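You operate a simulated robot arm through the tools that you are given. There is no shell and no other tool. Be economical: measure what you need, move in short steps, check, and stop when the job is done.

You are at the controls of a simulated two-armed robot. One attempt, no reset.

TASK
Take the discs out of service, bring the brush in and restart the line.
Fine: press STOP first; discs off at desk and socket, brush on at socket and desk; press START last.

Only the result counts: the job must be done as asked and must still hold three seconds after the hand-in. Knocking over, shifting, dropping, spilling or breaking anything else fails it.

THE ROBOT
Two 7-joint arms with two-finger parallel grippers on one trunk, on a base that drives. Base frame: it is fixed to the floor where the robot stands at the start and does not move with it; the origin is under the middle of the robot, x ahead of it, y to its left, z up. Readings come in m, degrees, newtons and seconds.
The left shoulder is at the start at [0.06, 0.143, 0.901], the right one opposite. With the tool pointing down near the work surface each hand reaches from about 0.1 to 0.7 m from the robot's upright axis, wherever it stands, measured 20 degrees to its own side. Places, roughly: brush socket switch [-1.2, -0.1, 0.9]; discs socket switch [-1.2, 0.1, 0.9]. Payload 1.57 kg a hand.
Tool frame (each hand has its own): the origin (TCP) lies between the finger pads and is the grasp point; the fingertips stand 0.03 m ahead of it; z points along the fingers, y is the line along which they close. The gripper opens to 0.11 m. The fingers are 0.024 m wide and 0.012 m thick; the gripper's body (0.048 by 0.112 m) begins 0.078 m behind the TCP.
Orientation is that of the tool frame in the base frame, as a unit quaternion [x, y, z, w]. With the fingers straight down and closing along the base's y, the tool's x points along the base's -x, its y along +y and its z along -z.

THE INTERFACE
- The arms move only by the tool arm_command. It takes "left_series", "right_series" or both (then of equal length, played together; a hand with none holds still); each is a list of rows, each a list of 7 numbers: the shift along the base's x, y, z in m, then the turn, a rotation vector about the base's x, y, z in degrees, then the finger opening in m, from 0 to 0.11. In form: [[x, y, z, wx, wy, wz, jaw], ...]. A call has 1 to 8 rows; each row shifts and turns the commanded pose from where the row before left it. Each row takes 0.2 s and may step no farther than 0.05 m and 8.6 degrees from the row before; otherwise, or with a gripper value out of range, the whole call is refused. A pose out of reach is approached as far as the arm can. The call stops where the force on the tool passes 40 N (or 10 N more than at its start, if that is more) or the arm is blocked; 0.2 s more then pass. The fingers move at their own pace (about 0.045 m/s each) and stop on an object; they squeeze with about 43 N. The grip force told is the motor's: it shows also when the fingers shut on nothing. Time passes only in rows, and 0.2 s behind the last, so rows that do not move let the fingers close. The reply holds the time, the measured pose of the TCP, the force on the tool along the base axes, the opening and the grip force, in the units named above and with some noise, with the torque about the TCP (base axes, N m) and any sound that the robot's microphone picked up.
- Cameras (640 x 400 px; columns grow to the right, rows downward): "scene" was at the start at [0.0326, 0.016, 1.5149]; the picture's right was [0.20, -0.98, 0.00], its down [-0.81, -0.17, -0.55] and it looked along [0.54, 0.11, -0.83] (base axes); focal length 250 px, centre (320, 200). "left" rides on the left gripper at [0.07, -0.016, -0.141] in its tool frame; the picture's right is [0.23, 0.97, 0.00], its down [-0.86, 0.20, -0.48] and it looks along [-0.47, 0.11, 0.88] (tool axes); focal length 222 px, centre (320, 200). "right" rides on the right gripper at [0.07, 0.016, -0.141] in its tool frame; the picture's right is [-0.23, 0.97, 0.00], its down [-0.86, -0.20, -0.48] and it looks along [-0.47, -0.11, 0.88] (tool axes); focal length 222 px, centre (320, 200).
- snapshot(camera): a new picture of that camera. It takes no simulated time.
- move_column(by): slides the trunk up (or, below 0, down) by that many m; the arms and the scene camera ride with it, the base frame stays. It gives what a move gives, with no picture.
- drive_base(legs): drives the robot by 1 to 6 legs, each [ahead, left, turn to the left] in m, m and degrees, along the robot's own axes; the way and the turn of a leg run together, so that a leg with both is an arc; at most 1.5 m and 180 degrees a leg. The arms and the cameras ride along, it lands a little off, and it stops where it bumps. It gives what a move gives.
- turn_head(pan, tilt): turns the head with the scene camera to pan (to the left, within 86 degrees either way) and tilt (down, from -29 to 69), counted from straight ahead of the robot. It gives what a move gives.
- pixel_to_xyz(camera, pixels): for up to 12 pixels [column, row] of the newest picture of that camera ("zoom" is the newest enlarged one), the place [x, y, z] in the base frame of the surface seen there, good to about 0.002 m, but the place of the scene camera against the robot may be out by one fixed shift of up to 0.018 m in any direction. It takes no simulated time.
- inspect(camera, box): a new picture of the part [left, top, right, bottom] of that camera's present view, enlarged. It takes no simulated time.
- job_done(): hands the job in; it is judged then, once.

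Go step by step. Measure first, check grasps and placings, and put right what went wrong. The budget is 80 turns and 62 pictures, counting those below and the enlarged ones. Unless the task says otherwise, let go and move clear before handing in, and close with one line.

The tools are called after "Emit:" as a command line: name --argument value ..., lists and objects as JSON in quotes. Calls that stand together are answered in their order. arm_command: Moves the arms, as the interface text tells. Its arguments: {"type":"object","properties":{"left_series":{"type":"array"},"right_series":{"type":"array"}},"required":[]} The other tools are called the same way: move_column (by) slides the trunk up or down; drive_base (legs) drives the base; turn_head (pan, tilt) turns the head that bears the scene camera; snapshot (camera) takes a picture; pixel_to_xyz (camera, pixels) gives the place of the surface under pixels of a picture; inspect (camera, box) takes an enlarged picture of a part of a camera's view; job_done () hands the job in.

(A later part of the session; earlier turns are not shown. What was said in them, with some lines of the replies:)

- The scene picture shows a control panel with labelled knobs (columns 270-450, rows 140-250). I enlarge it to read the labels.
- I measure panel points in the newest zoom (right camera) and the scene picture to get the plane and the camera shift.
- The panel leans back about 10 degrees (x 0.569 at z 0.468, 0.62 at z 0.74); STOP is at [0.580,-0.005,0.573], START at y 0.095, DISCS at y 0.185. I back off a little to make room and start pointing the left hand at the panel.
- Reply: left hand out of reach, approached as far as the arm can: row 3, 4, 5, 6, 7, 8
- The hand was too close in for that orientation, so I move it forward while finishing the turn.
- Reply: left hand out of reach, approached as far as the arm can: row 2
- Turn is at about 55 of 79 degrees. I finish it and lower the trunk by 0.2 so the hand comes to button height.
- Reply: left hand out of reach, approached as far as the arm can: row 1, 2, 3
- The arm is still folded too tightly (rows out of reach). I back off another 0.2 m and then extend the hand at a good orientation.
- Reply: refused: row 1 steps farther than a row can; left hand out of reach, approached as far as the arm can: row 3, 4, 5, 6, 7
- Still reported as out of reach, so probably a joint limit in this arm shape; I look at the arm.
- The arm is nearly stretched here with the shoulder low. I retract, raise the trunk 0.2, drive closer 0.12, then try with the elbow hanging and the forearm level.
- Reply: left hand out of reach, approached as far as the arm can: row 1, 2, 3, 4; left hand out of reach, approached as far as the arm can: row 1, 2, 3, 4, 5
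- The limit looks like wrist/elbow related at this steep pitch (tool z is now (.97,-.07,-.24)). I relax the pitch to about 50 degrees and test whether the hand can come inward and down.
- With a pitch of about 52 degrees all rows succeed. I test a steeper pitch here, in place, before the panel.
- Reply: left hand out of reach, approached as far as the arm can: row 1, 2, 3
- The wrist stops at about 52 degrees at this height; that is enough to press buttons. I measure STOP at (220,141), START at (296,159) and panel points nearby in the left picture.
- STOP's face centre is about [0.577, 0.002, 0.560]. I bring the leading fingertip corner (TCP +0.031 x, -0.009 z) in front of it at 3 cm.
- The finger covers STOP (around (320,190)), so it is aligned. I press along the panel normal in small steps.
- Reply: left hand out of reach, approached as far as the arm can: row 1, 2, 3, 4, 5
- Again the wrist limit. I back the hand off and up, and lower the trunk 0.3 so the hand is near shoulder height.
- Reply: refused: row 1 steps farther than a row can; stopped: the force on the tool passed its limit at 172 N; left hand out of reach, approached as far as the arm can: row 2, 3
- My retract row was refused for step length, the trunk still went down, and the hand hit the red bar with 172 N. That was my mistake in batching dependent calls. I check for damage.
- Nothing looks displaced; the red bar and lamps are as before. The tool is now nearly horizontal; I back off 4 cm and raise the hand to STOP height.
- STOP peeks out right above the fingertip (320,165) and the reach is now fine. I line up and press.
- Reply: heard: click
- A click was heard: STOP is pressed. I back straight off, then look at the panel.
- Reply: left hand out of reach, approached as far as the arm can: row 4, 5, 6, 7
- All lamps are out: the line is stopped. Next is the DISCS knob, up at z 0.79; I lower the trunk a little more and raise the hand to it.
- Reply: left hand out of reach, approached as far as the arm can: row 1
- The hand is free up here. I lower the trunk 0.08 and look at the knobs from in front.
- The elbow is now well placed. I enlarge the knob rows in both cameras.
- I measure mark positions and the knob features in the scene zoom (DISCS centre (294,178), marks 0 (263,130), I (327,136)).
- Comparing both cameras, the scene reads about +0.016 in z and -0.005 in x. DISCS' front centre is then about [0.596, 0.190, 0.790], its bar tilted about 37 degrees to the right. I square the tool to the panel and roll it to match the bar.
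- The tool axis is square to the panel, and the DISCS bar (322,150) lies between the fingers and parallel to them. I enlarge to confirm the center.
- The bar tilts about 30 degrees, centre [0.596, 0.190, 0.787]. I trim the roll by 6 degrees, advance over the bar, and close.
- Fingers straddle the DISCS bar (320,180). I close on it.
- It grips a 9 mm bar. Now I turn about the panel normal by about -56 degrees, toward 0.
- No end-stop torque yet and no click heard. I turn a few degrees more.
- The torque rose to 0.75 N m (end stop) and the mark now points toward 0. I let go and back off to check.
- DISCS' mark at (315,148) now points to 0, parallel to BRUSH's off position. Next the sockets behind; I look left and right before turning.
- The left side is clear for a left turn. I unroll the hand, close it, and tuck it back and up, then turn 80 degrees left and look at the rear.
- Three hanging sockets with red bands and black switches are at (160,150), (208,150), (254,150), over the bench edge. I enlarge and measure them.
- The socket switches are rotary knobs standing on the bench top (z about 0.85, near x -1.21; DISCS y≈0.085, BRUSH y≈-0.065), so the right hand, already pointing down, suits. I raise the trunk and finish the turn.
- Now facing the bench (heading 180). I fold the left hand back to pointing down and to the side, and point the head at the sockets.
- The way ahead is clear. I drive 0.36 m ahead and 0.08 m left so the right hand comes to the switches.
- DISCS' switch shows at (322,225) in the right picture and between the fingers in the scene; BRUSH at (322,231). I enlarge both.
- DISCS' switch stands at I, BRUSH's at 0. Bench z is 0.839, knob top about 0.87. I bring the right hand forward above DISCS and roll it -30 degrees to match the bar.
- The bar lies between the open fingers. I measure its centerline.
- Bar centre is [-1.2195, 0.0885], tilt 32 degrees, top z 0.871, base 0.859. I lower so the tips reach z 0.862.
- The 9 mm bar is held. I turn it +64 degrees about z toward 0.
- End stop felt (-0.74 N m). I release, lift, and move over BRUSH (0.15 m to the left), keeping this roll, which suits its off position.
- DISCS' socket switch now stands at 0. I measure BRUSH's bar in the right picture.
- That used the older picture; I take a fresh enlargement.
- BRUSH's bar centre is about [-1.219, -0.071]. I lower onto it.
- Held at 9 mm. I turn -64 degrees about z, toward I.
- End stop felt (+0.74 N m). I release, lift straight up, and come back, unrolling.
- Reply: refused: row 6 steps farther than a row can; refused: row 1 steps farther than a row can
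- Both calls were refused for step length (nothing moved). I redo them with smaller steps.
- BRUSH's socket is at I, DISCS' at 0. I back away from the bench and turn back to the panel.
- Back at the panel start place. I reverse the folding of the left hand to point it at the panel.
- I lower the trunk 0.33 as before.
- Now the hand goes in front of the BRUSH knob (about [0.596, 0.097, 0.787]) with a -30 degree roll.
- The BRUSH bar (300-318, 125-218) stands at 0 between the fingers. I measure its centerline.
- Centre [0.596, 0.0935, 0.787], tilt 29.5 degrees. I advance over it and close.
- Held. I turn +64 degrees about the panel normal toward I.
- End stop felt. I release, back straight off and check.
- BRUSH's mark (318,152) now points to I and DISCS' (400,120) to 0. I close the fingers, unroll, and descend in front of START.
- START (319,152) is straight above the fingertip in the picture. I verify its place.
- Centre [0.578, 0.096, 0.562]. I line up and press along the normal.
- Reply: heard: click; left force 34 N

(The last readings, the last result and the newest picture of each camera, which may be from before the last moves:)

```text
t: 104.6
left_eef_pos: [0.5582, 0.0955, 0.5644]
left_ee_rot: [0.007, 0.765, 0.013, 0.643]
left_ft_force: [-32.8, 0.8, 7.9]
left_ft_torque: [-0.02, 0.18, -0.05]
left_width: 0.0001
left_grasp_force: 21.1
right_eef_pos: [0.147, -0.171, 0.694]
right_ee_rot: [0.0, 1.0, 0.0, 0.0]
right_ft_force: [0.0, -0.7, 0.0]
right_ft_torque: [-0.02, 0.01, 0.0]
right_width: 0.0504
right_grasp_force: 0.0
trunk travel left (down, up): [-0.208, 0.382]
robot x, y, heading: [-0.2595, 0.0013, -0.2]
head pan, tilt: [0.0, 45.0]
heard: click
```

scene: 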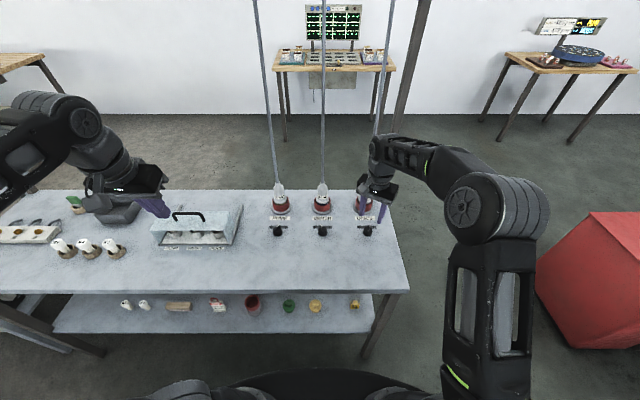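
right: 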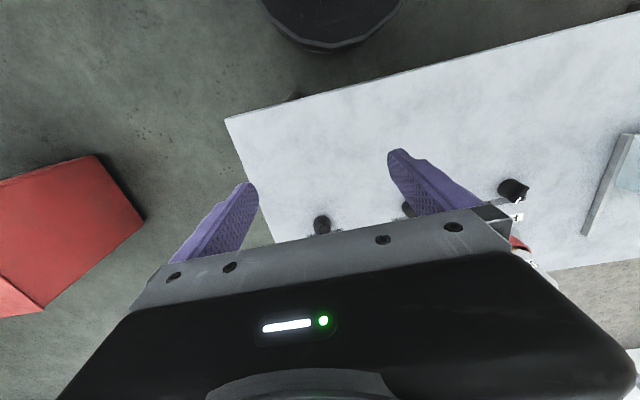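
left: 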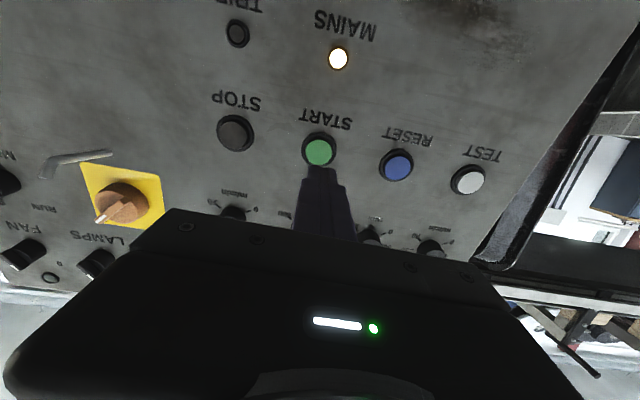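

Click heard. I back off and check the lamps and the sounds.

Emit:
arm_command --left_series '[[-0.03, 0, 0.005, 0, 0, 0, 0.0], [-0.045, 0, 0.0, 0, 0, 0, 0.0], [-0.045, 0, 0.0, 0, 0, 0, 0.0], [-0.03, 0, 0, 0, 0, 0, 0.0]]'

Emit:
turn_head --pan 11.7 --tilt 50

Emit:
snapshot --camera "scene"

```text
t: 105.6
left_eef_pos: [0.4088, 0.096, 0.5685]
left_ee_rot: [0.007, 0.765, 0.013, 0.644]
left_ft_force: [0.2, 0.1, 0.0]
left_ft_torque: [0.03, 0.01, 0.04]
left_width: 0.0001
left_grasp_force: 20.9
right_eef_pos: [0.1495, -0.1719, 0.694]
right_ee_rot: [0.002, 1.0, -0.001, -0.001]
right_ft_force: [0.3, -0.3, -0.5]
right_ft_torque: [0.04, -0.03, 0.0]
right_width: 0.0502
right_grasp_force: 0.0
trunk travel left (down, up): [-0.208, 0.382]
robot x, y, heading: [-0.2587, -0.0031, -0.0]
head pan, tilt: [0.0, 45.0]
```

```text
t: 106.3
left_eef_pos: [0.4104, 0.0963, 0.568]
left_ee_rot: [0.007, 0.765, 0.013, 0.644]
left_ft_force: [1.2, -0.6, 0.0]
left_ft_torque: [-0.01, 0.02, -0.01]
left_width: 0.0
left_grasp_force: 20.9
right_eef_pos: [0.1494, -0.1708, 0.6941]
right_ee_rot: [0.001, 1.0, 0.0, -0.001]
right_ft_force: [0.0, -0.2, -0.2]
right_ft_torque: [0.0, 0.0, 0.0]
right_width: 0.0501
right_grasp_force: 0.1
trunk travel left (down, up): [-0.208, 0.382]
robot x, y, heading: [-0.2591, 0.0012, 0.0]
head pan, tilt: [11.7, 50.0]
```

```text
15 pictures are left
```

scene: 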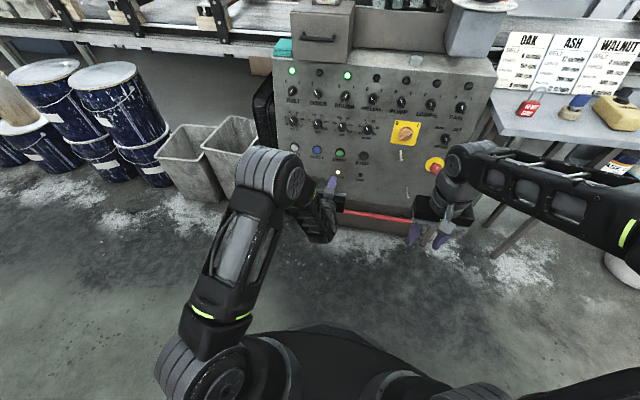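

BELT (292,71) and BRUSH (348,75) lamps are green and DISCS is dark. One close look to confirm all other settings are unchanged.

Emit:
inspect --camera "scene" --box '[270, 55, 480, 190]'

```text
2.96 times, centred on (375, 122) of scene
```

zoom: 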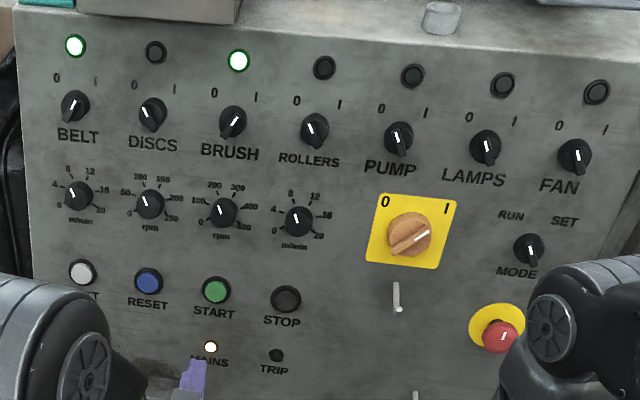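

The panel reads as asked: BELT and BRUSH lit, DISCS off, TRIP dark, and the other knobs unchanged. Both hands are clear, so I hand in.

Emit:
job_done

```text
The job is handed in.
```

The discs are off at the desk and the socket, the brush is on at both, and the line is running again. STOP was pressed first and START last. During the job my left hand hit the red bar under the panel with a force of 172 N. In the pictures taken afterwards the bar looks undamaged and in place, and the TRIP lamp stayed dark.
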